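You operate a simulated robot arm through the tools that you are given. There is no shell and no other tool.

You are at the controls of a simulated robot arm. One attempt, no reset.

## Task
Put things in order on the top of the layout table. At the end: the red glue brush stands on top of the blue sanding block; the yellow tube plug stands on top of the orange buffer; the black vent block is on the silver thread wax tin; the green pin stands where the black vent block stood; the black binder clip from the top of the layout table stands where the red glue brush stood; whatever was shut is shut again. Leave all else as you found it, and nothing knocked over.
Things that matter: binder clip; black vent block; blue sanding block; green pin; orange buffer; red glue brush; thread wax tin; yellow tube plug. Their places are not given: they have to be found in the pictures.

It is judged by the outcome, as a careful person would: the job done as asked, and still so three seconds after it is handed in. It fails if anything else is knocked over, pushed out of place, dropped, spilled or broken.

## Robot
A 6-joint arm with a two-finger parallel gripper, fixed in place. Base frame: the origin is on the floor under the middle of its stand, x ahead of it, y to its left, z up; the work surface is at about z = 0.88. Readings come in m, degrees, newtons and seconds.
With the tool pointing down near the work surface it reaches from about 0.26 to 0.66 m from the base axis. Its first joint turns from -66.0 to 66.0 degrees. Payload 2.9 kg.
Tool frame: the origin (TCP) lies between the finger pads and is the grasp point; the fingertips stand 0.03 m ahead of it; z points along the fingers, y is the line along which they close. Largest opening 0.11 m; finger width 0.02, thickness 0.01; the body of the gripper, 0.048 by 0.112 m, starts 0.055 m behind the TCP.
Orientation is told as [roll, pitch, yaw] about the base's x, y, z axes, in that order, counted from this pose: with the fingers straight down and closing along the base's y, the tool's x points along the base's -x, its y along +y and its z along -z.

## Interface
- The arm moves only by the tool drive_tool. Its argument "commands" is a list of rows, each a list of 7 numbers: the shift along the tool's x, y, z in m, then the turn, a rotation vector about the tool's x, y, z in degrees, then the closure, from 0 (fully open) to 1 (shut). In form: [[dx, dy, dz, rx, ry, rz, claw], ...]. A call has 1 to 20 rows; each row is the pose to reach, as a shift and turn from the pose commanded when the call began, along the tool's axes at that moment. Rows are played at 5 a second. More than 0.05 m and 8.6 degrees between two rows, or a gripper value outside its range, and nothing of the call is played. Where a pose cannot be reached the arm comes as near as it can. A force on the tool above 40 N (or 10 N above the force at the start of the call, whichever is more), or a blocked arm, ends the call early, and 0.2 s more pass. The fingers move at their own pace (about 0.108 m/s each) and stop on an object; they squeeze with about 31 N. The grip force told is the motor's: it shows also when the fingers shut on nothing. Time passes only in rows, and 0.2 s behind the last, so rows that repeat a pose let the fingers close. It gives the time, the measured TCP pose, the force on the tool (base axes), the opening and the grip force at its end, in the units of the frame above (readings bear some noise), with the torque about the TCP (base axes, N m) and any sound that the robot's microphone picked up.
- Cameras (640 x 400 px; columns grow to the right, rows downward): "scene" is fixed at [0.0923, 0.4562, 1.379]; the picture's right is [-0.53, -0.85, 0.00], its down [-0.53, 0.33, -0.78] and it looks along [0.66, -0.41, -0.63] (base axes); focal length 231 px, centre (320, 200). "wrist" rides on the gripper at [0.072, 0.017, -0.103] in the tool frame; the picture's right is [-0.23, 0.97, 0.00], its down [-0.76, -0.18, -0.62] and it looks along [-0.61, -0.14, 0.78] (tool axes); focal length 222 px, centre (320, 200).
- grab_frame(camera): a new picture of that camera. The clock stands still meanwhile.
- measure_at(camera, pixels): for up to 12 pixels [column, row] of the newest picture of that camera ("zoom" is the newest enlarged one), the place [x, y, z] in the base frame of the surface seen there, good to about 0.002 m. The clock stands still meanwhile.
- enlarge(camera, box): a new picture of the part [left, top, right, bottom] of that camera's present view, enlarged. The clock stands still meanwhile.
- job_done(): hands the job in; it is judged then, once.

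Open the gripper and draw the arm clear of the work before you hand the job in, unless the task says otherwise.

The tools are called after ">>>" as a command line: name --pt "numbers of a row" for each row, then --argument value for the rest, lists and objects as JSON in quotes. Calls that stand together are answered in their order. drive_tool: Moves the arm, as the interface text tells. Its arguments: {"type":"object","properties":{"commands":{"type":"array","items":{"type":"array","items":{"type":"number"}}}},"required":["commands"]} The other tools are called the same way: grab_frame (camera) takes a picture; measure_at (camera, pixels) gives the place of the surface under pixels of a picture; enlarge (camera, box) takes an enlarged picture of a part of a camera's view; job_done () hands the job in.

At the start:

```text
clock: 0.0
tcp_pos: [0.404, 0.173, 1.2188]
tcp_rot: [-0.1, 0.0, 0.0]
contact_force: [-0.4, -0.4, 0.4]
moment: [0.01, -0.02, 0.02]
gripper_width: 0.1103
grasp_force: 0.1
```

scene: 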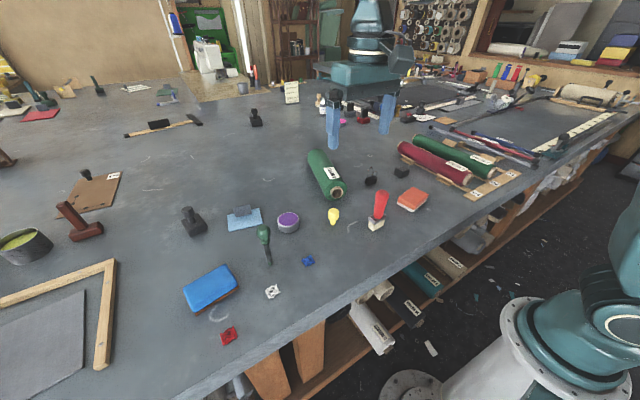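
wrist: 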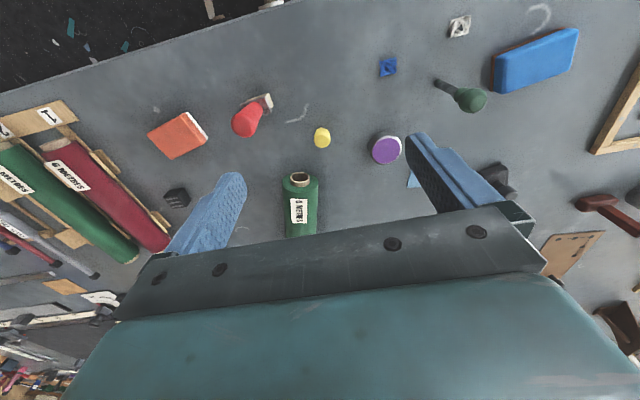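

The scene shows the blue block (210,288), red brush (380,210), yellow plug (333,215), orange buffer (412,200), a purple tin (288,222), a green pin (265,240) and several small black things. I'll enlarge the work area to identify them.

>>> enlarge --camera "scene" --box '[160, 170, 320, 270]'

>>> enlarge --camera "scene" --box '[300, 140, 460, 240]'

>>> enlarge --camera "scene" --box '[160, 250, 320, 350]'

>>> enlarge --camera "scene" --box '[230, 80, 390, 180]'

>>> enlarge --camera "scene" --box '[0, 150, 160, 250]'

```text
4.00 times, centred on (240, 220) of scene
```

zoom: 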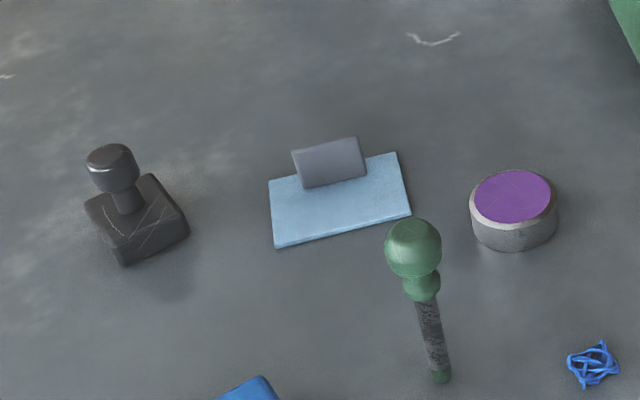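

```text
4.00 times, centred on (380, 190) of scene
```

zoom: 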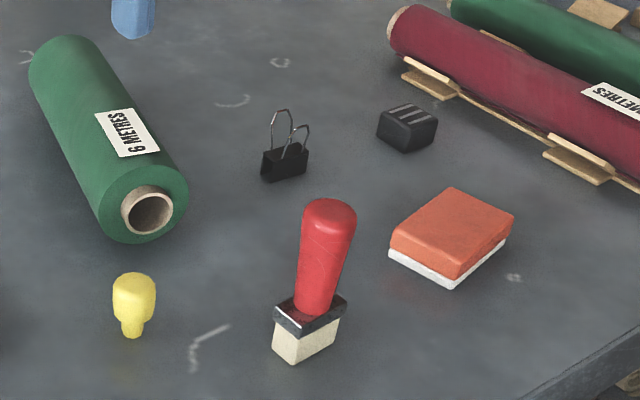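

```text
4.00 times, centred on (240, 300) of scene
```

zoom: 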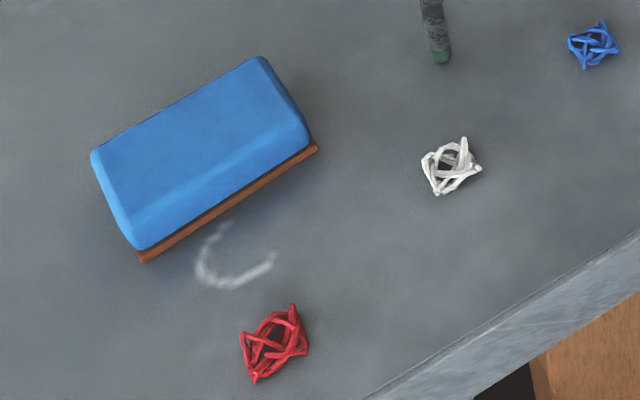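

```text
4.00 times, centred on (310, 130) of scene
```

zoom: 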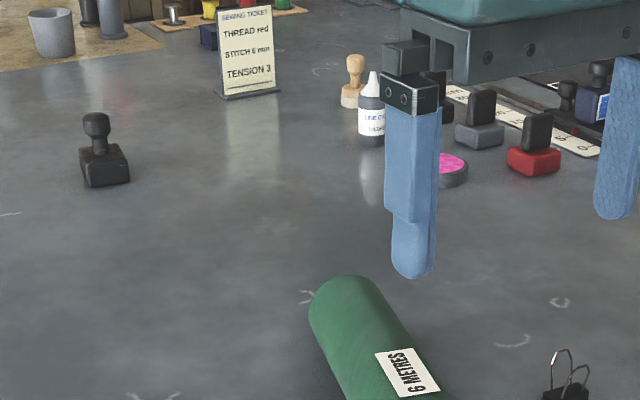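

```text
4.00 times, centred on (80, 200) of scene
```

zoom: 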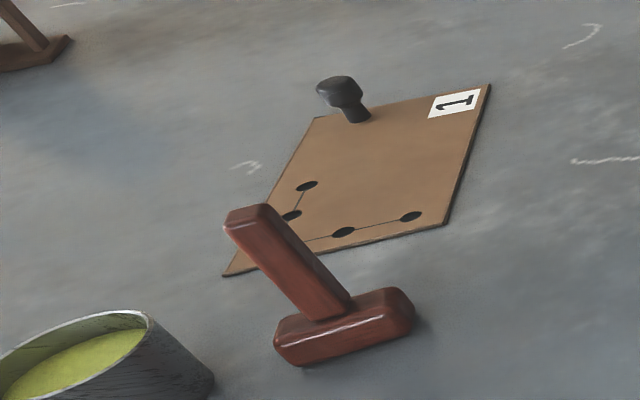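

The vent block (slotted, black) seems to be at scene (402,171), the binder clip at (370,181), and the silver tin with purple wax at (288,222). I'll measure surface points on each thing from the scene view.

>>> grab_frame --camera "scene"

>>> measure_at --camera "scene" --pixels '[[210, 285], [265, 232], [269, 262], [288, 217], [333, 211], [333, 222], [382, 197], [376, 226], [412, 196], [402, 168], [370, 181], [330, 250]]'

>>> grab_frame --camera "wrist"

>>> measure_at --camera "wrist" --pixels '[[535, 60], [472, 100], [440, 82], [385, 150], [322, 137], [246, 123], [264, 102], [180, 137], [175, 197], [300, 180], [300, 215], [387, 67]]'

```text
taken
```

scene: 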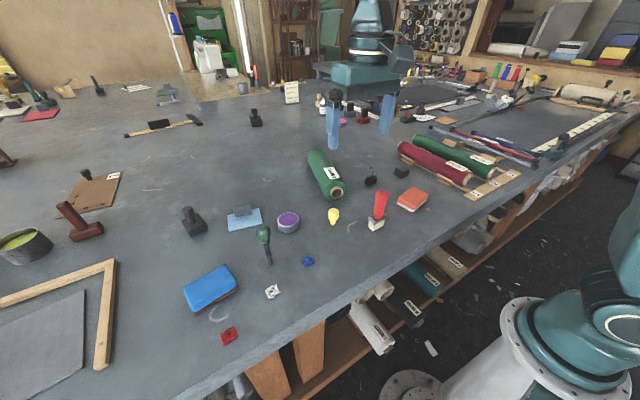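

```text
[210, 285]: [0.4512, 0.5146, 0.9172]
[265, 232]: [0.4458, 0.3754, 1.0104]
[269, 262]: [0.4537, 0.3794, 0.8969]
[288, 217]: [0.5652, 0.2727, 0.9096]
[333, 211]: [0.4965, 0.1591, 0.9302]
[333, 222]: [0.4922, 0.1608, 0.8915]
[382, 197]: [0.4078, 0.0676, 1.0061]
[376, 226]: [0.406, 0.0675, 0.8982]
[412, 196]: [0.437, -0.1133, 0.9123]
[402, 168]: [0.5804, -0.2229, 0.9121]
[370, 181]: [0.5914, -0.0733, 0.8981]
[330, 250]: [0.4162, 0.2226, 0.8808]
```

```text
taken
```

wrist: 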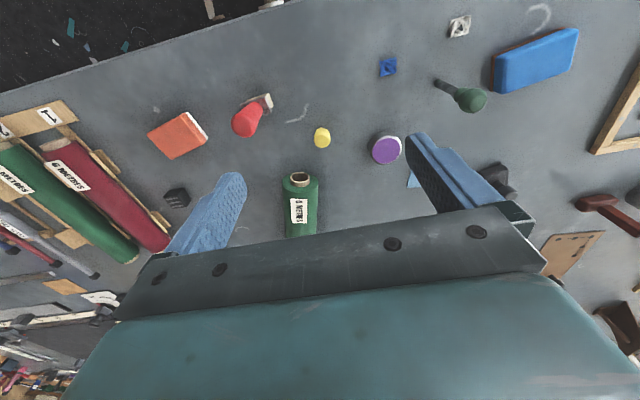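

```text
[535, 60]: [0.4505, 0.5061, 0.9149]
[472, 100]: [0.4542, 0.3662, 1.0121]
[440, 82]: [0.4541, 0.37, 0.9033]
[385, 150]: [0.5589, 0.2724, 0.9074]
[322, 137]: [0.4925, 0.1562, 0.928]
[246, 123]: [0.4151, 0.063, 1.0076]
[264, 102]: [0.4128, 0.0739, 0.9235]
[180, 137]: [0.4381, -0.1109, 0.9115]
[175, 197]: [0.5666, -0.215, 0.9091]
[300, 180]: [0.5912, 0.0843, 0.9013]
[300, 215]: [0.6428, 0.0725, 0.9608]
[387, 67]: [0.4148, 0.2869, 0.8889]
```

The two cameras agree on the positions. Now I'll measure the blue block's outline, which lies near the reach limit, and its slope, using a zoom.

>>> enlarge --camera "scene" --box '[170, 255, 250, 305]'

>>> measure_at --camera "scene" --pixels '[[185, 289], [225, 266], [236, 283], [196, 309], [190, 290], [205, 281], [220, 272], [232, 281], [215, 290], [200, 300], [238, 288], [196, 315]]'

```text
8.00 times, centred on (210, 280) of scene
```

zoom: 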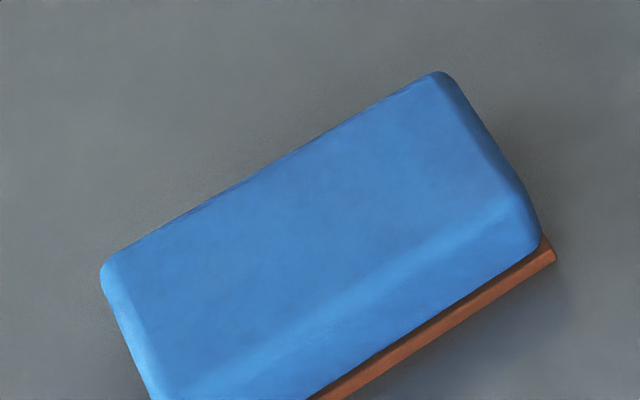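

```text
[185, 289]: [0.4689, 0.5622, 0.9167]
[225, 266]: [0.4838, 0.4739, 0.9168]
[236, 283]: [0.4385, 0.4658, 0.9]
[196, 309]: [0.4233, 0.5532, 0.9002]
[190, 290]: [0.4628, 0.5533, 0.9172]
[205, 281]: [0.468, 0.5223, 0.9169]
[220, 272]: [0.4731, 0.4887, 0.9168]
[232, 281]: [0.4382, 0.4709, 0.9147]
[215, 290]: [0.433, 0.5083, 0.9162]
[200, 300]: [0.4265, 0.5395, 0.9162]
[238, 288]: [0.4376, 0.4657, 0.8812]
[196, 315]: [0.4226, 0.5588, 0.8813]
```

Blue block's flat top is at z≈0.917, x 0.435–0.475, y 0.47–0.56. Next I look closely at the brush and its neighbours in the wrist view.

>>> enlarge --camera "wrist" --box '[130, 80, 290, 180]'

>>> enlarge --camera "scene" --box '[350, 185, 414, 235]'

>>> measure_at --camera "zoom" --pixels '[[310, 80], [300, 50], [280, 180], [240, 310], [290, 300], [180, 330], [330, 290], [240, 340], [185, 360], [232, 380], [330, 325], [265, 230]]'

```text
4.00 times, centred on (210, 130) of wrist
```

zoom: 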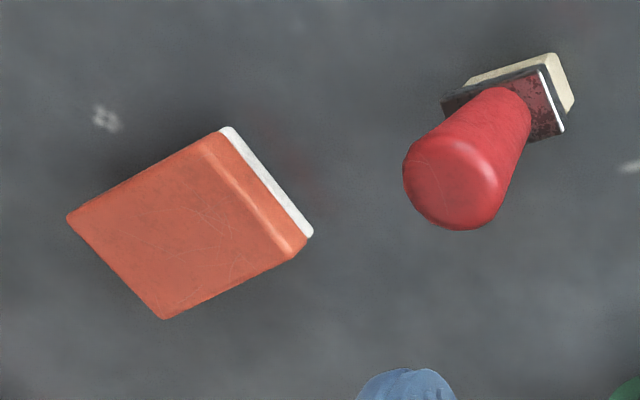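

```text
8.00 times, centred on (382, 210) of scene
```

zoom: 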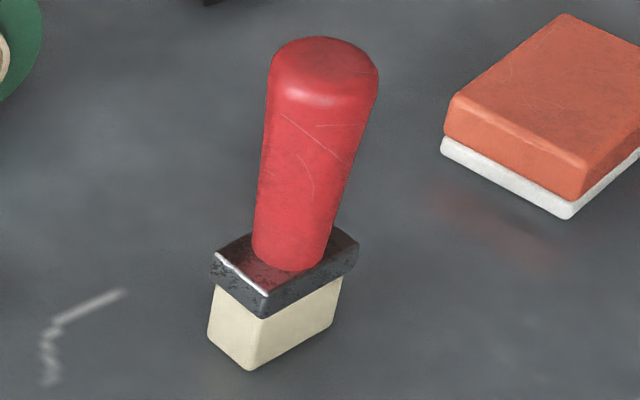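

```text
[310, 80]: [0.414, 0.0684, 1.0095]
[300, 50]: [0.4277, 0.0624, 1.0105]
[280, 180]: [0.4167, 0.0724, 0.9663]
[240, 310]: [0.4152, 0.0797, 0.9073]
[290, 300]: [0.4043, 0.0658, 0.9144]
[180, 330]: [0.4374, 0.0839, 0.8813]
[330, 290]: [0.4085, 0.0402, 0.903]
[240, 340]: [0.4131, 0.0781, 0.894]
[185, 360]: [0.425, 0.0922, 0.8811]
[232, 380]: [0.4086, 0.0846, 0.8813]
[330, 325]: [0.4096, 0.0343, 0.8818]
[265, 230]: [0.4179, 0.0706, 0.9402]
```

I'll measure the foot corners and handle edges of the brush in the zoom to fix its centre and its turning angle.

>>> measure_at --camera "zoom" --pixels '[[205, 341], [250, 373], [338, 324], [212, 272], [265, 300], [352, 255], [345, 232], [262, 150], [350, 150], [253, 250], [328, 250], [320, 60]]'

```text
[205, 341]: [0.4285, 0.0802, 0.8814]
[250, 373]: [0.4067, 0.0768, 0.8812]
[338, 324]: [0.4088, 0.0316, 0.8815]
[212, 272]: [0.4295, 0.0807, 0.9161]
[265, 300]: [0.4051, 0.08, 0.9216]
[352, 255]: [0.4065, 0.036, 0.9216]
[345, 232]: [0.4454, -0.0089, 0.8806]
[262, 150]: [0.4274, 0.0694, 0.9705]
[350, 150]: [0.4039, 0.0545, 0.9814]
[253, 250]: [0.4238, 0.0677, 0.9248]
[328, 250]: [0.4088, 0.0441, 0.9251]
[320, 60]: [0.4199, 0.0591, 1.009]
```

The brush foot spans about x 0.407–0.429, y 0.033–0.079, with the handle near (0.417, 0.058) and its top at z≈1.01. I move above it with the fingers open and check.

>>> drive_tool --pt "-0.003 -0.03 0.03 0 0 0 0" --pt "-0.006 -0.06 0.06 0 0 0 0" --pt "-0.01 -0.09 0.09 0 0 0 0" --pt "-0.013 -0.115 0.115 0 0 0 0" --pt "-0.013 -0.115 0.115 0 0 0 0"

>>> grab_frame --camera "wrist"

>>> enlarge --camera "scene" --box '[330, 150, 426, 240]'

```text
clock: 1.2
tcp_pos: [0.4169, 0.0591, 1.1032]
tcp_rot: [0.0, -0.1, -0.1]
contact_force: [0.4, -0.4, 0.2]
moment: [-0.02, -0.03, -0.01]
gripper_width: 0.11
grasp_force: 0.1
```

```text
taken
```

wrist: 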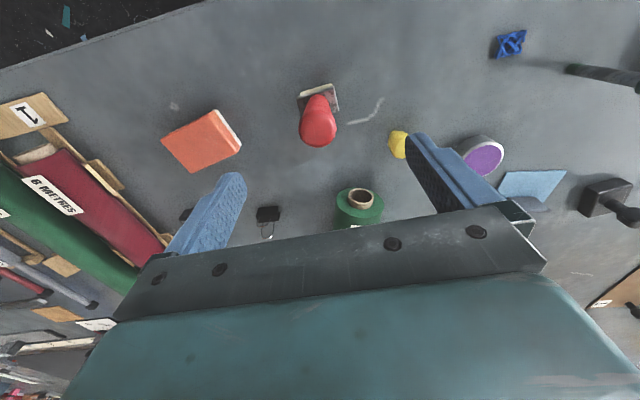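

```text
4.44 times, centred on (378, 195) of scene
```

zoom: 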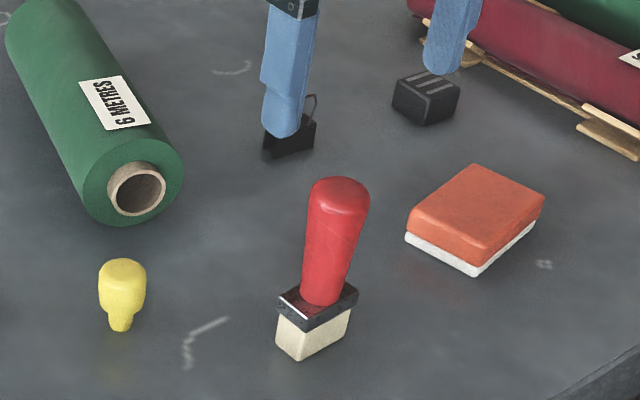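

The fingers straddle the brush line; wrist shows the handle top at (318,125). I measure the handle edges from the wrist to pin its centre.

>>> measure_at --camera "wrist" --pixels '[[303, 125], [318, 125], [333, 125], [318, 140], [318, 110], [301, 97], [337, 90], [330, 87], [339, 106], [307, 108], [331, 104], [318, 100]]'

```text
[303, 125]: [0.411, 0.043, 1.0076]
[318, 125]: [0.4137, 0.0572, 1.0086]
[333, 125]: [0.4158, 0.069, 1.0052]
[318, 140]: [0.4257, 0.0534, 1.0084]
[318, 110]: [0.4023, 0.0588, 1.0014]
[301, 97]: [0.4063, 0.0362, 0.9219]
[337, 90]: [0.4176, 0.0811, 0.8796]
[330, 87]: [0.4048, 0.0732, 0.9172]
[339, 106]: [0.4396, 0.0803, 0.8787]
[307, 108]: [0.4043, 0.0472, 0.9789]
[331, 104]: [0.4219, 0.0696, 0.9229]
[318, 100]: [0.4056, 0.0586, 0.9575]
```

Handle centre is about (0.416, 0.0565). I shift 2.5 mm and descend to TCP z≈0.968 (tips above the ferrule at 0.925, body above the handle top), then check before closing.

>>> drive_tool --pt "0.0 -0.0025 0.03 0 0 0 0" --pt "0.0 -0.0025 0.06 0 0 0 0" --pt "0.0 -0.0025 0.09 0 0 0 0" --pt "0.0 -0.0025 0.115 0 0 0 0" --pt "0.0 -0.0025 0.135 0 0 0 0" --pt "0.0 -0.0025 0.135 0 0 0 0"

>>> grab_frame --camera "wrist"

>>> enlarge --camera "scene" --box '[330, 150, 426, 240]'

```text
clock: 2.6
tcp_pos: [0.4166, 0.0555, 0.9687]
tcp_rot: [0.1, 0.0, -0.1]
contact_force: [0.3, 0.3, -0.3]
moment: [-0.02, 0.01, 0.0]
gripper_width: 0.1101
grasp_force: 0.1
```

```text
taken
```

wrist: 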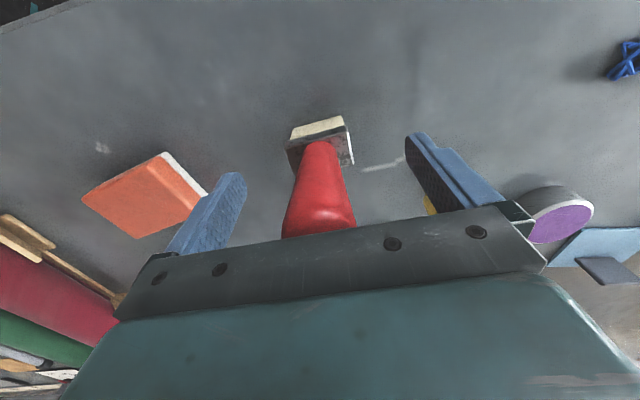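

```text
4.44 times, centred on (378, 195) of scene
```

zoom: 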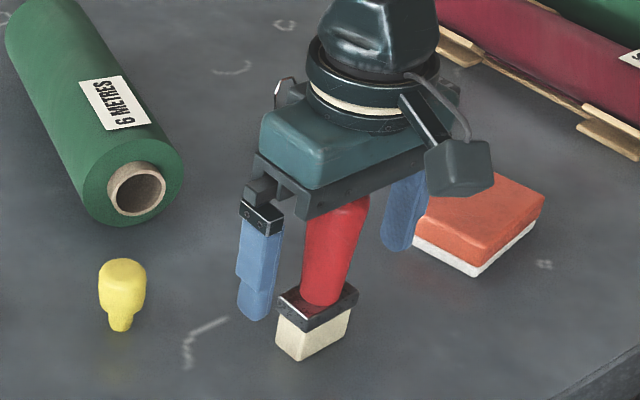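

The brush is centred between the fingers with clearance under the body. I close the fingers in place.

>>> drive_tool --pt "0 0 0 0 0 0 0.4" --pt "0 0 0 0 0 0 0.65" --pt "0 0 0 0 0 0 1" --pt "0 0 0 0 0 0 1" --pt "0 0 0 0 0 0 1" --pt "0 0 0 0 0 0 1"

>>> enlarge --camera "scene" --box '[330, 150, 426, 240]'

```text
clock: 4.0
tcp_pos: [0.4178, 0.0552, 0.9697]
tcp_rot: [0.1, 0.0, 0.1]
contact_force: [0.0, 0.6, 0.2]
moment: [0.01, 0.02, 0.0]
gripper_width: 0.0349
grasp_force: 30.5
```

```text
4.44 times, centred on (378, 195) of scene
```

zoom: 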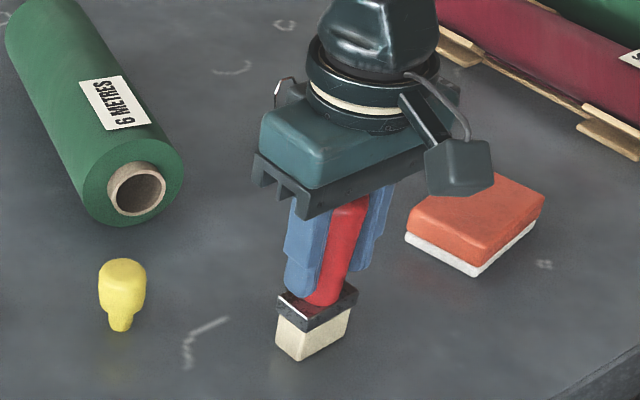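

Grip is 30 N at 0.035 m opening on the handle. I lift straight up and check it hangs upright.

>>> drive_tool --pt "0 0 -0.01 0 0 0 1" --pt "0 0 -0.03 0 0 0 1" --pt "0 0 -0.06 0 0 0 1" --pt "0 0 -0.09 0 0 0 1" --pt "0 0 -0.12 0 0 0 1" --pt "0 0 -0.12 0 0 0 1"

>>> enlarge --camera "scene" --box '[330, 130, 426, 220]'

>>> grab_frame --camera "wrist"

```text
clock: 5.4
tcp_pos: [0.417, 0.0556, 1.0889]
tcp_rot: [-0.1, -0.1, 0.1]
contact_force: [-0.2, 0.0, -0.5]
moment: [-0.01, 0.01, 0.03]
gripper_width: 0.035
grasp_force: 30.4
```

```text
4.44 times, centred on (378, 175) of scene
```

zoom: 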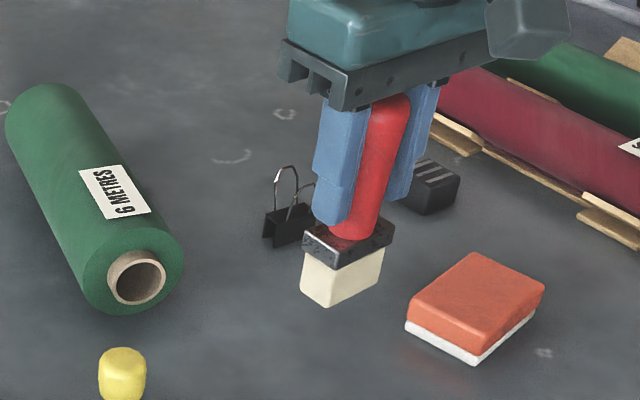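

```text
taken
```

wrist: 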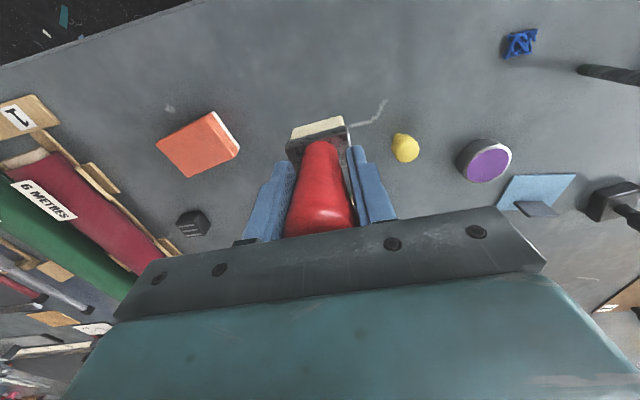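

The brush hangs upright. I raise it to clear the standing pin (top ≈1.025) and carry it towards the block at about (0.447, 0.49).

>>> drive_tool --pt "0 0 -0.03 0 0 0 1" --pt "0 0 -0.06 0 0 0 1" --pt "-0.001 0.02 -0.085 0 0 0 1" --pt "-0.003 0.055 -0.09 0 0 0 1" --pt "-0.006 0.095 -0.09 0 0 0 1" --pt "-0.009 0.135 -0.09 0 0 0 1" --pt "-0.012 0.175 -0.09 0 0 0 1" --pt "-0.015 0.215 -0.09 0 0 0 1" --pt "-0.018 0.255 -0.09 0 0 0 1" --pt "-0.021 0.295 -0.09 0 0 0 1" --pt "-0.024 0.335 -0.09 0 0 0 1" --pt "-0.027 0.375 -0.09 0 0 0 1" --pt "-0.029 0.405 -0.09 0 0 0 1" --pt "-0.03 0.425 -0.09 0 0 0 1" --pt "-0.03 0.435 -0.09 0 0 0 1" --pt "-0.03 0.435 -0.09 0 0 0 1"

>>> grab_frame --camera "wrist"

>>> grab_frame --camera "scene"

```text
clock: 8.8
tcp_pos: [0.4189, 0.4457, 1.1617]
tcp_rot: [0.0, 0.0, 0.0]
contact_force: [-0.1, -0.3, 0.0]
moment: [-0.06, 0.0, 0.01]
gripper_width: 0.035
grasp_force: 30.7
out of reach, approached as far as the arm can: row 12, 13, 14, 15, 16
```

```text
taken
```

wrist: 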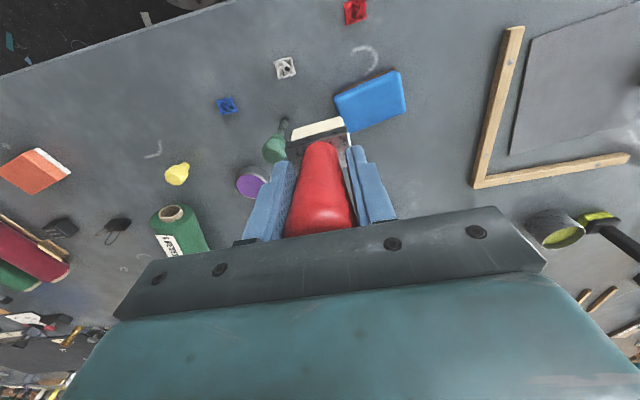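

```text
taken
```

scene: 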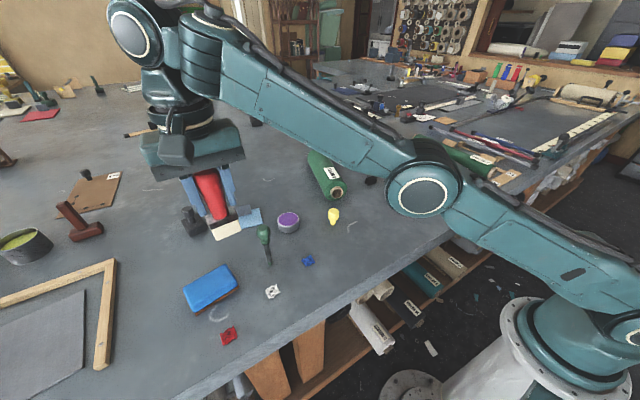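

At z 1.16 the vertical tool only reaches r≈0.61; reach should grow lower down. I lower in place by 0.13 m (foot stays above 0.94, clear of block and pin) to see how far it reaches there.

>>> drive_tool --pt "0 0 0.03 0 0 0 1" --pt "0 0 0.06 0 0 0 1" --pt "0 0 0.09 0 0 0 1" --pt "0 0 0.115 0 0 0 1" --pt "0 0 0.13 0 0 0 1" --pt "0 0 0.13 0 0 0 1"

>>> grab_frame --camera "scene"

```text
clock: 10.2
tcp_pos: [0.4196, 0.4461, 1.0321]
tcp_rot: [0.1, -0.1, 0.0]
contact_force: [0.7, 0.0, -0.6]
moment: [-0.01, -0.01, 0.0]
gripper_width: 0.035
grasp_force: 30.3
```

```text
taken
```

scene: 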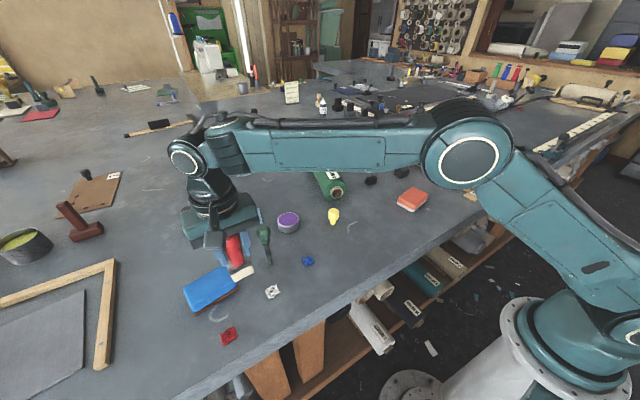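

Clean: the commanded pose is clamped at reach. Now I push outward in small steps towards (0.447, 0.497) at this height.

>>> drive_tool --pt "-0.007 0.013 0 0 0 0 1" --pt "-0.014 0.026 0 0 0 0 1" --pt "-0.021 0.038 0 0 0 0 1" --pt "-0.0275 0.051 0 0 0 0 1" --pt "-0.0275 0.051 0 0 0 0 1"

>>> grab_frame --camera "scene"

>>> grab_frame --camera "wrist"

```text
clock: 11.4
tcp_pos: [0.4432, 0.4893, 1.0316]
tcp_rot: [0.0, 0.0, 0.0]
contact_force: [-0.1, -1.3, -0.5]
moment: [-0.01, -0.01, 0.02]
gripper_width: 0.0349
grasp_force: 30.8
out of reach, approached as far as the arm can: row 4, 5
```

```text
taken
```

scene: 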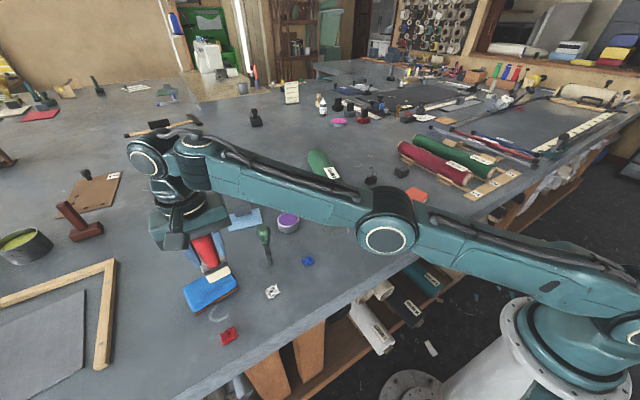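

```text
taken
```

wrist: 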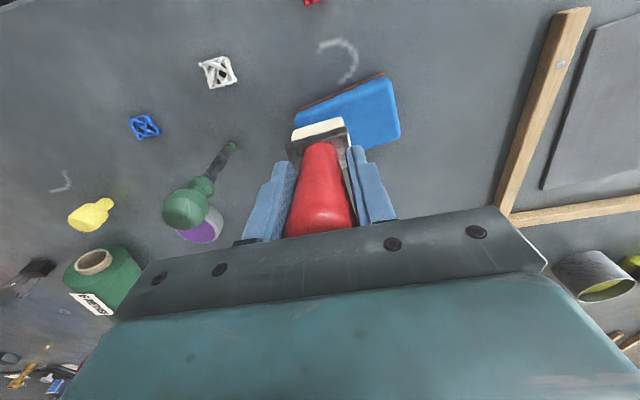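

At z 1.03 it reaches r≈0.66. I lower 2 cm (foot ≈6 mm above the block top) and then push out to about (0.449, 0.494).

>>> drive_tool --pt "0 0 0.01 0 0 0 1" --pt "0 0 0.019 0 0 0 1" --pt "-0.003 0.003 0.019 0 0 0 1" --pt "-0.006 0.005 0.019 0 0 0 1" --pt "-0.006 0.005 0.019 0 0 0 1"

>>> enlarge --camera "scene" --box '[160, 225, 256, 315]'

>>> enlarge --camera "wrist" --box '[240, 60, 420, 172]'

```text
clock: 12.6
tcp_pos: [0.4473, 0.4924, 1.0118]
tcp_rot: [-0.1, 0.0, 0.0]
contact_force: [0.4, -1.7, -0.7]
moment: [0.03, -0.02, 0.02]
gripper_width: 0.0349
grasp_force: 30.5
out of reach, approached as far as the arm can: row 4, 5
```

```text
4.44 times, centred on (208, 270) of scene
```

zoom: 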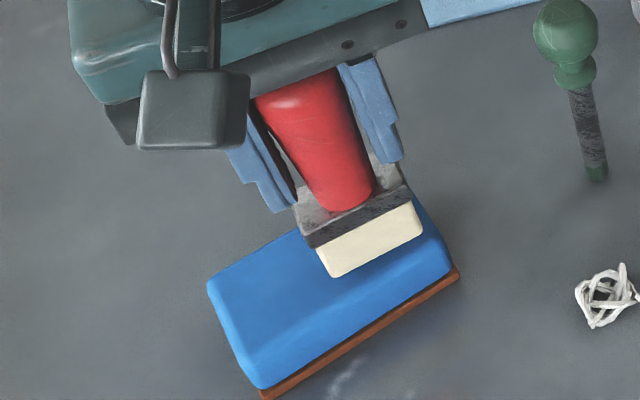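

```text
3.56 times, centred on (330, 116) of wrist
```

zoom: 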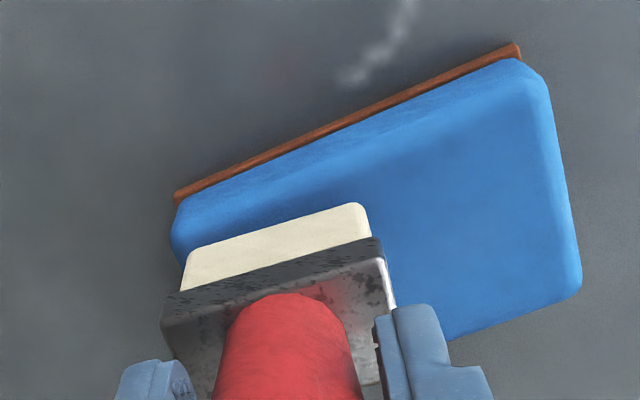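

The foot hovers over the block's near half. I measure the foot's lower edge and the block edges in the wrist zoom to check the support area.

>>> measure_at --camera "zoom" --pixels '[[190, 260], [188, 285], [355, 210], [368, 235], [178, 225], [180, 260], [200, 205], [260, 190], [550, 120], [570, 285], [450, 335], [400, 180]]'

>>> enlarge --camera "scene" --box '[190, 245, 254, 305]'

>>> measure_at --camera "zoom" --pixels '[[180, 160], [210, 220], [355, 130], [345, 160], [215, 240], [400, 140], [405, 180], [350, 185], [300, 230], [420, 190], [380, 215], [250, 260]]'

```text
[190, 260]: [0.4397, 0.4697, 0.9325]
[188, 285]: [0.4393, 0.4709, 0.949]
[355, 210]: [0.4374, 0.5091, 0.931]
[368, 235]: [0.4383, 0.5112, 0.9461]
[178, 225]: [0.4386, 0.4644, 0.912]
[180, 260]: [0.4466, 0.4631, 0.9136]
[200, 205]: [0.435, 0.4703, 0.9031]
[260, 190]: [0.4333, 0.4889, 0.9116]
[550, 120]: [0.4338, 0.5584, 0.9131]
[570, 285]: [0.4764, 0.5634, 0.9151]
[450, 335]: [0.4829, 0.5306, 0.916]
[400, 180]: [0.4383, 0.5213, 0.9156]
```

```text
6.67 times, centred on (222, 275) of scene
```

zoom: 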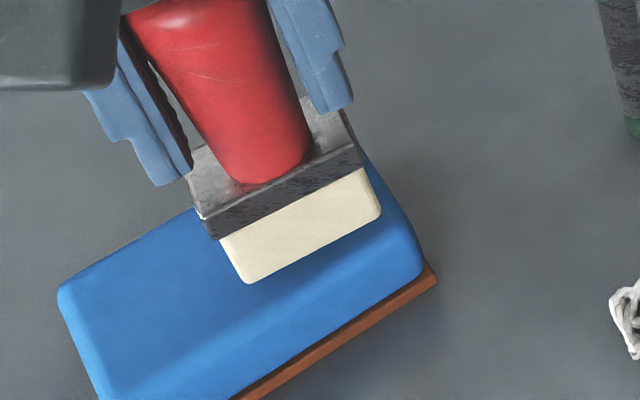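

```text
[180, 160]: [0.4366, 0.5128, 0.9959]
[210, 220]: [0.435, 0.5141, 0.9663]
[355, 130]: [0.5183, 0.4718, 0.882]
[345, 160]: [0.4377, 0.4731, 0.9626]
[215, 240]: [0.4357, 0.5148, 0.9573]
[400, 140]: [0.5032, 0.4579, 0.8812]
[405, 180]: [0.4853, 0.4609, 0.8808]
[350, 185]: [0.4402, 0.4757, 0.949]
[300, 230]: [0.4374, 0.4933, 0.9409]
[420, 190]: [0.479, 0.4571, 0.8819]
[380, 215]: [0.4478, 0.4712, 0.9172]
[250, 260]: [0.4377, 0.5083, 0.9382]
```

The foot covers x 0.438–0.459, y 0.470–0.512, all over the flat top (z 0.917). I lower gently with a slight outward nudge until contact.

>>> drive_tool --pt "-0.0005 0.0015 0.002 0 0 0 1" --pt "-0.001 0.003 0.004 0 0 0 1" --pt "-0.001 0.003 0.005 0 0 0 1" --pt "-0.001 0.003 0.006 0 0 0 1"

```text
clock: 13.6
tcp_pos: [0.4468, 0.4929, 1.0051]
tcp_rot: [0.1, 0.0, 0.0]
contact_force: [0.4, -0.3, -1.8]
moment: [-0.01, 0.0, 0.03]
gripper_width: 0.035
grasp_force: 31.1
```

TCP is at 1.005, no firm contact yet (fz −1.8). I go down in half-millimetre steps.

>>> drive_tool --pt "0 0 0.0005 0 0 0 1" --pt "0 0 0.001 0 0 0 1" --pt "0 0 0.001 0 0 0 1"

>>> enlarge --camera "scene" --box '[190, 245, 254, 305]'

```text
clock: 14.4
tcp_pos: [0.4476, 0.4939, 1.004]
tcp_rot: [0.0, 0.0, 0.1]
contact_force: [-0.3, 0.7, -1.1]
moment: [0.01, -0.01, 0.01]
gripper_width: 0.0349
grasp_force: 31.3
```

```text
6.67 times, centred on (222, 275) of scene
```

zoom: 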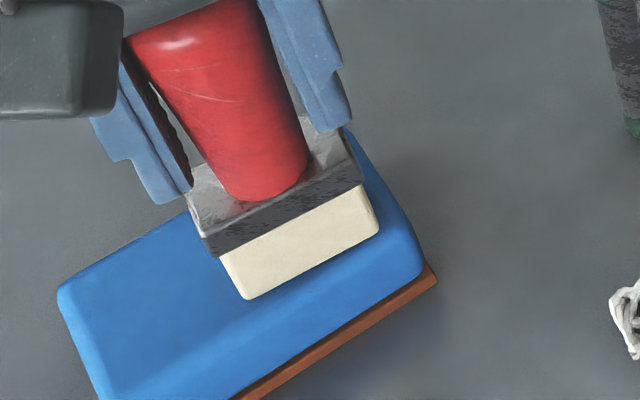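

Still no clear load; I go down another 2 mm in small steps, watching for a force rise.

>>> drive_tool --pt "0 0 0.0005 0 0 0 1" --pt "0 0 0.001 0 0 0 1" --pt "0 0 0.001 0 0 0 1"

>>> enlarge --camera "wrist" --box '[240, 60, 420, 172]'

>>> measure_at --camera "zoom" --pixels '[[200, 235], [280, 215], [350, 195], [280, 200], [340, 180], [360, 215]]'

```text
clock: 15.2
tcp_pos: [0.4463, 0.4949, 1.0047]
tcp_rot: [0.1, 0.0, -0.1]
contact_force: [0.2, -1.4, 5.3]
moment: [0.0, -0.03, 0.02]
gripper_width: 0.0347
grasp_force: 31.0
```

```text
3.56 times, centred on (330, 116) of wrist
```

zoom: 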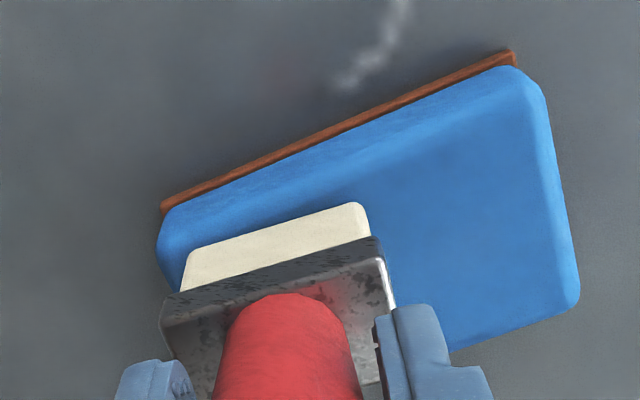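

```text
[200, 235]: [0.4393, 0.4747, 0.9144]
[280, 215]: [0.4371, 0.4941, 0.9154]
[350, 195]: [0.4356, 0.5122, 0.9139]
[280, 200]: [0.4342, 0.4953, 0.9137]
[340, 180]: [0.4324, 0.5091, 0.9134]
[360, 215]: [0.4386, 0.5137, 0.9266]
```

Contact is clear (fz +5.3 N), the foot lies flat on the block. I open the fingers gently.

>>> drive_tool --pt "0 0 0 0 0 0 0.66" --pt "0 0 0 0 0 0 0.6" --pt "0 0 0 0 0 0 0.45" --pt "0 0 0 0 0 0 0.3" --pt "0 0 0 0 0 0 0.3"

>>> enlarge --camera "scene" --box '[160, 225, 256, 315]'

>>> grab_frame --camera "wrist"

```text
clock: 16.4
tcp_pos: [0.4469, 0.4947, 1.0027]
tcp_rot: [0.0, 0.0, 0.0]
contact_force: [1.1, 0.7, -0.5]
moment: [0.01, 0.02, 0.0]
gripper_width: 0.0771
grasp_force: 0.1
```

```text
4.44 times, centred on (208, 270) of scene
```

zoom: 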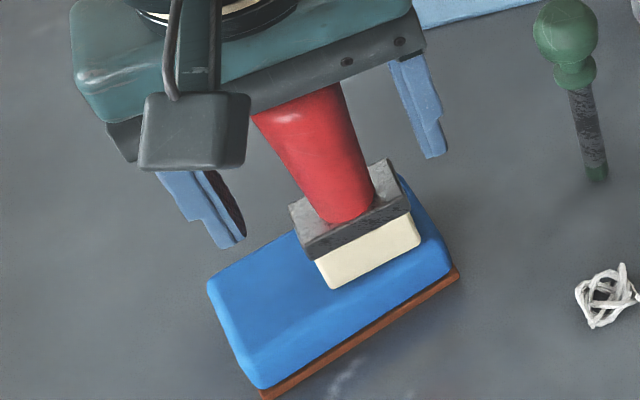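

```text
taken
```

wrist: 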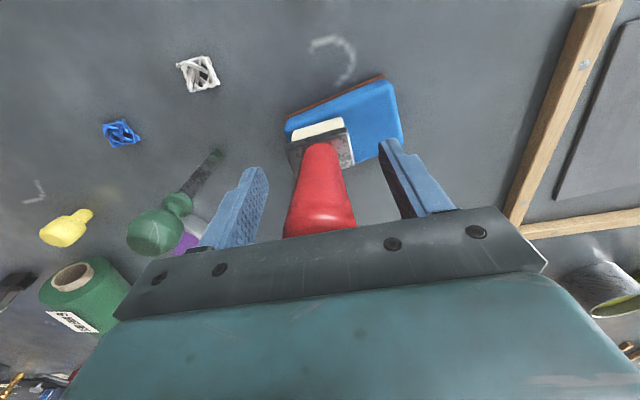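

The brush stands on the block by itself. I withdraw by sliding back along −x (fingers stay parallel to the handle), then rise.

>>> drive_tool --pt "0 0 0 0 0 0 0.1" --pt "0.02 0 0 0 0 0 0" --pt "0.05 0 0 0 0 0 0" --pt "0.085 0 0 0 0 0 0" --pt "0.085 0 -0.04 0 0 0 0" --pt "0.085 0 -0.08 0 0 0 0" --pt "0.085 -0.01 -0.12 0 0 0 0" --pt "0.085 -0.03 -0.135 0 0 0 0"

>>> grab_frame --camera "scene"

```text
clock: 18.2
tcp_pos: [0.3629, 0.4653, 1.1396]
tcp_rot: [0.0, -0.1, 0.0]
contact_force: [-0.5, 0.2, -0.2]
moment: [0.01, 0.0, -0.01]
gripper_width: 0.1098
grasp_force: 0.2
```

```text
taken
```

scene: 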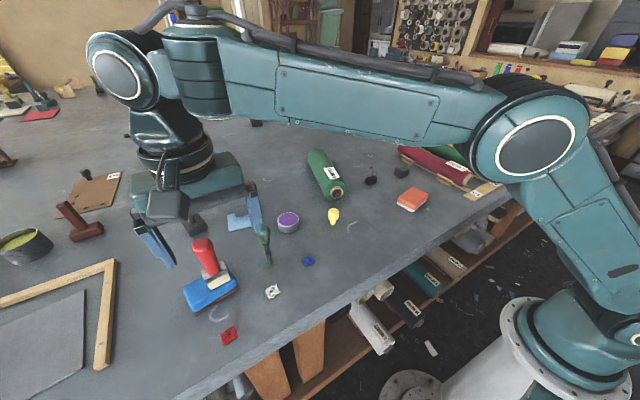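

Brush is standing at scene (208,265). Now I travel at 1.14 m to a viewpoint for the binder clip and vent block.

>>> drive_tool --pt "-0.002 -0.03 0 0 0 0 0" --pt "-0.01 -0.07 0 0 0 0 0" --pt "-0.018 -0.11 0 0 0 0 0" --pt "-0.026 -0.15 0 0 0 0 0" --pt "-0.034 -0.19 0 0 0 0 0" --pt "-0.042 -0.23 0 0 0 0 0" --pt "-0.05 -0.27 0 0 0 0 0" --pt "-0.058 -0.31 0 0 0 0 0" --pt "-0.066 -0.35 0 0 0 0 0" --pt "-0.076 -0.39 0 0 0 0 0" --pt "-0.086 -0.43 0 0 0 0 0" --pt "-0.098 -0.47 0 0 0 0 0" --pt "-0.108 -0.5 0.02 0 0 0 0" --pt "-0.117 -0.525 0.05 0 0 0 0" --pt "-0.117 -0.525 0.08 0 0 0 0" --pt "-0.117 -0.525 0.08 0 0 0 0"

>>> grab_frame --camera "wrist"

>>> grab_frame --camera "scene"

```text
clock: 21.6
tcp_pos: [0.4798, -0.061, 1.0585]
tcp_rot: [0.1, 0.0, 0.0]
contact_force: [-0.5, 0.4, -0.4]
moment: [0.0, 0.03, -0.02]
gripper_width: 0.1102
grasp_force: 0.1
```

```text
taken
```

wrist: 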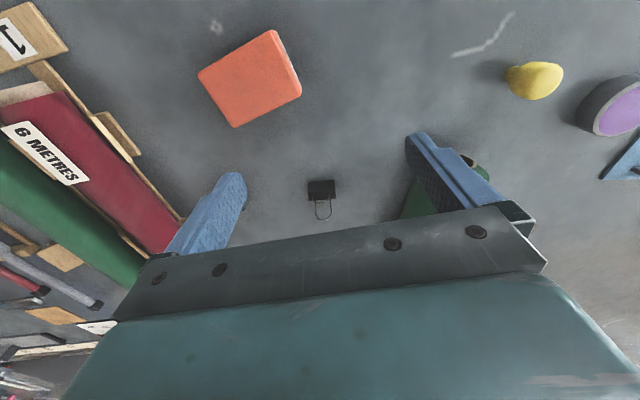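

```text
taken
```

scene: 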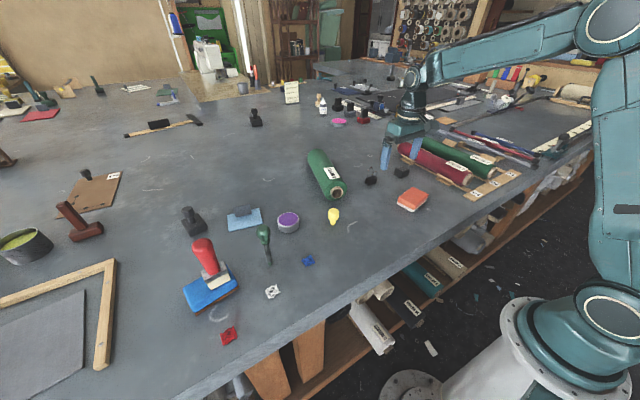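

The clip is at wrist (321,195) with its wire handles up. I zoom there and in the scene view to get its body faces.

>>> enlarge --camera "wrist" --box '[289, 170, 353, 225]'

>>> measure_at --camera "zoom" --pixels '[[225, 110], [375, 110], [300, 110], [230, 180], [300, 200], [375, 180], [300, 240], [225, 70], [370, 70], [310, 300]]'

>>> enlarge --camera "scene" --box '[350, 160, 390, 190]'

>>> measure_at --camera "zoom" --pixels '[[320, 250], [250, 270], [400, 250], [260, 320], [400, 300], [320, 300]]'

```text
7.27 times, centred on (321, 198) of wrist
```

zoom: 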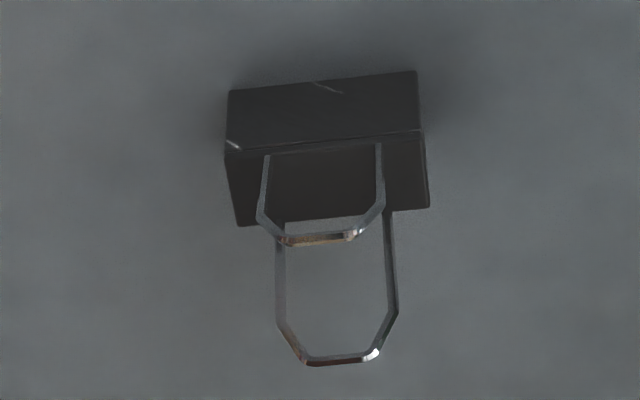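

```text
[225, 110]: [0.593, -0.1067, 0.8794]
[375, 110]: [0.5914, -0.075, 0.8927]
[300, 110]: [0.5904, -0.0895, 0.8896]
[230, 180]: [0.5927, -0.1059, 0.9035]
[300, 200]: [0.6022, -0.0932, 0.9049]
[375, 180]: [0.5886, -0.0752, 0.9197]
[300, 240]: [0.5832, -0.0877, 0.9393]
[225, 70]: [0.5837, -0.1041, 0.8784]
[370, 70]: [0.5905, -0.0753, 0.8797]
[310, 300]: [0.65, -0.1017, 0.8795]
```

```text
13.33 times, centred on (370, 175) of scene
```

zoom: 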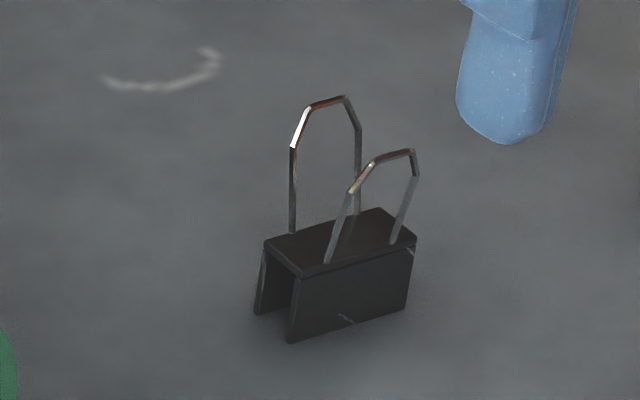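

```text
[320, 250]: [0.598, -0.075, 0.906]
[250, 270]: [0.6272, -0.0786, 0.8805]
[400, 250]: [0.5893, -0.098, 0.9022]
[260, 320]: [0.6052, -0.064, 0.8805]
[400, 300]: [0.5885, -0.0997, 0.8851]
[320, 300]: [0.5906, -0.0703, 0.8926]
```

The clip body is about x 0.590–0.61, y −0.105…−0.066, top z 0.906, with loops above. I refine its corners and loop heights from the scene zoom.

>>> measure_at --camera "zoom" --pixels '[[272, 244], [375, 212], [411, 237], [302, 271], [291, 335], [404, 305], [260, 310], [325, 102], [396, 154], [294, 150], [359, 130], [416, 170]]'

```text
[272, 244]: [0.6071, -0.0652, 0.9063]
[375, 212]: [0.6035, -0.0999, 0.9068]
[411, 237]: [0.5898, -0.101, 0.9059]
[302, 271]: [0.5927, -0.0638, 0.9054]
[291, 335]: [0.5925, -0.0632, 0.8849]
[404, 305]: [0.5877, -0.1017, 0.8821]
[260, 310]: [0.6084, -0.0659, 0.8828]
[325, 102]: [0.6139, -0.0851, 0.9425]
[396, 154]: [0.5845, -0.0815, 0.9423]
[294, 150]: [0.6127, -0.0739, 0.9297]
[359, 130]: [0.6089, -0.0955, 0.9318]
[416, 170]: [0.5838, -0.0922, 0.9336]
```

Clip centre is (0.598, −0.083), loops top at z 0.943. I move over it and go straight down to TCP z≈0.917 with the fingers at its two ends (palm at 0.972, above the loops).

>>> drive_tool --pt "-0.03 -0.006 0 0 0 0 0" --pt "-0.07 -0.013 0 0 0 0 0" --pt "-0.105 -0.019 0 0 0 0 0.1" --pt "-0.1182 -0.022 0 0 0 0 0.2" --pt "-0.1182 -0.022 0.03 0 0 0 0.25" --pt "-0.1182 -0.022 0.07 0 0 0 0.25" --pt "-0.1182 -0.022 0.105 0 0 0 0.25" --pt "-0.1182 -0.022 0.13 0 0 0 0.25" --pt "-0.1182 -0.022 0.141 0 0 0 0.25" --pt "-0.1182 -0.022 0.141 0 0 0 0.25"

>>> enlarge --camera "scene" --box '[330, 130, 426, 200]'

>>> grab_frame --camera "wrist"

```text
clock: 23.8
tcp_pos: [0.5977, -0.082, 0.9171]
tcp_rot: [-0.2, 0.0, 0.0]
contact_force: [-0.2, 0.6, 0.0]
moment: [0.01, 0.01, 0.0]
gripper_width: 0.0823
grasp_force: 0.1
```

```text
5.71 times, centred on (378, 165) of scene
```

zoom: 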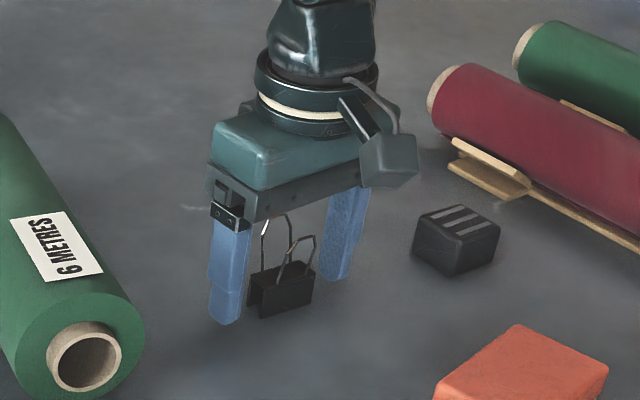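

```text
taken
```

wrist: 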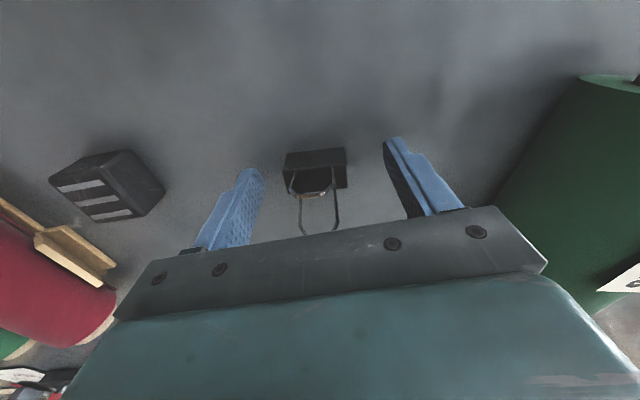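

The fingers straddle the clip nicely. I close on its ends.

>>> drive_tool --pt "0 0 0 0 0 0 0.5" --pt "0 0 0 0 0 0 0.62" --pt "0 0 0 0 0 0 1" --pt "0 0 0 0 0 0 1" --pt "0 0 0 0 0 0 1"

>>> enlarge --camera "scene" --box '[330, 130, 426, 200]'

>>> enlarge --camera "wrist" --box '[240, 130, 420, 242]'

```text
clock: 25.0
tcp_pos: [0.5965, -0.0812, 0.918]
tcp_rot: [0.0, 0.1, 0.0]
contact_force: [-0.2, -0.2, -1.1]
moment: [0.0, 0.0, 0.01]
gripper_width: 0.0384
grasp_force: 30.8
```

```text
5.71 times, centred on (378, 165) of scene
```

zoom: 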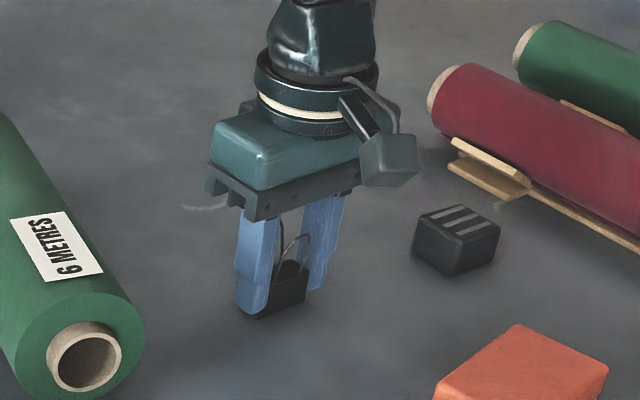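

```text
3.56 times, centred on (330, 186) of wrist
```

zoom: 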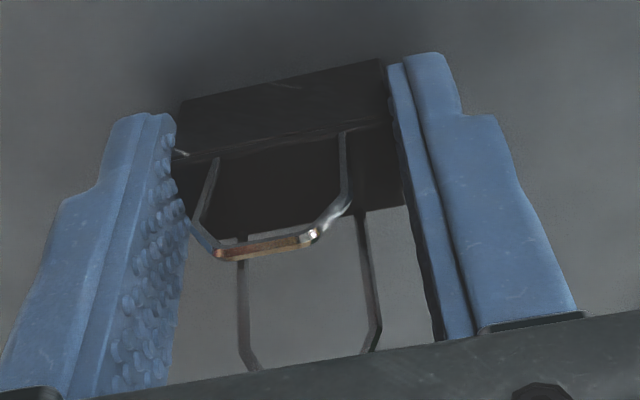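

Gripped at 38 mm with 31 N. I lift and carry it to above the brush's old place (0.418, 0.056).

>>> drive_tool --pt "0 0 -0.01 0 0 0 1" --pt "0 0 -0.03 0 0 0 1" --pt "0 0 -0.065 0 0 0 1" --pt "0 0 -0.1 0 0 0 1" --pt "0.02 0.015 -0.105 0 0 0 1" --pt "0.05 0.038 -0.105 0 0 0 1" --pt "0.08 0.061 -0.105 0 0 0 1" --pt "0.11 0.084 -0.105 0 0 0 1" --pt "0.14 0.107 -0.105 0 0 0 1" --pt "0.165 0.127 -0.105 0 0 0 1" --pt "0.18 0.1375 -0.105 0 0 0 1" --pt "0.18 0.1375 -0.105 0 0 0 1"

>>> grab_frame --camera "wrist"

>>> enlarge --camera "scene" --box '[330, 150, 426, 240]'

```text
clock: 27.6
tcp_pos: [0.4172, 0.0564, 1.0237]
tcp_rot: [0.0, 0.0, 0.0]
contact_force: [0.3, 1.1, -0.9]
moment: [0.02, 0.0, 0.02]
gripper_width: 0.0391
grasp_force: 31.0
```

```text
taken
```

wrist: 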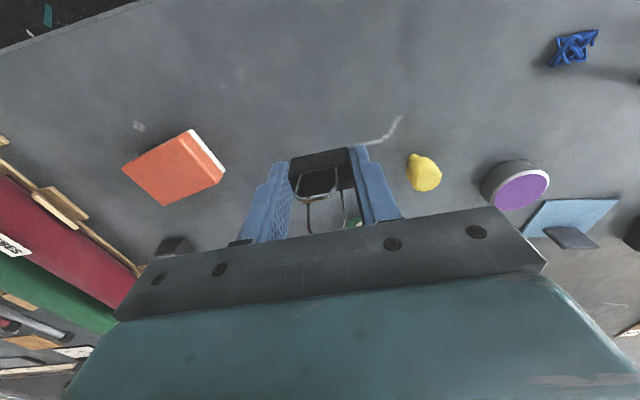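

```text
4.44 times, centred on (378, 195) of scene
```

zoom: 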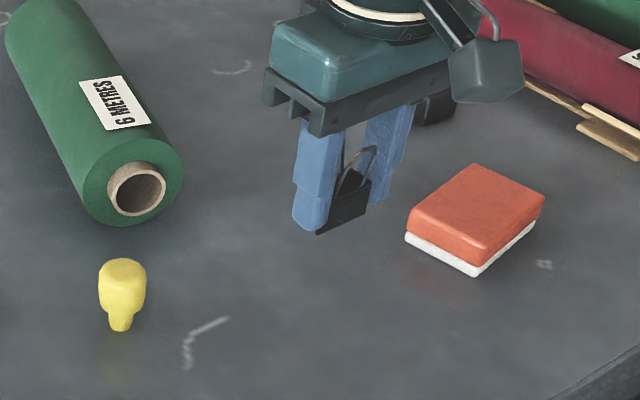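

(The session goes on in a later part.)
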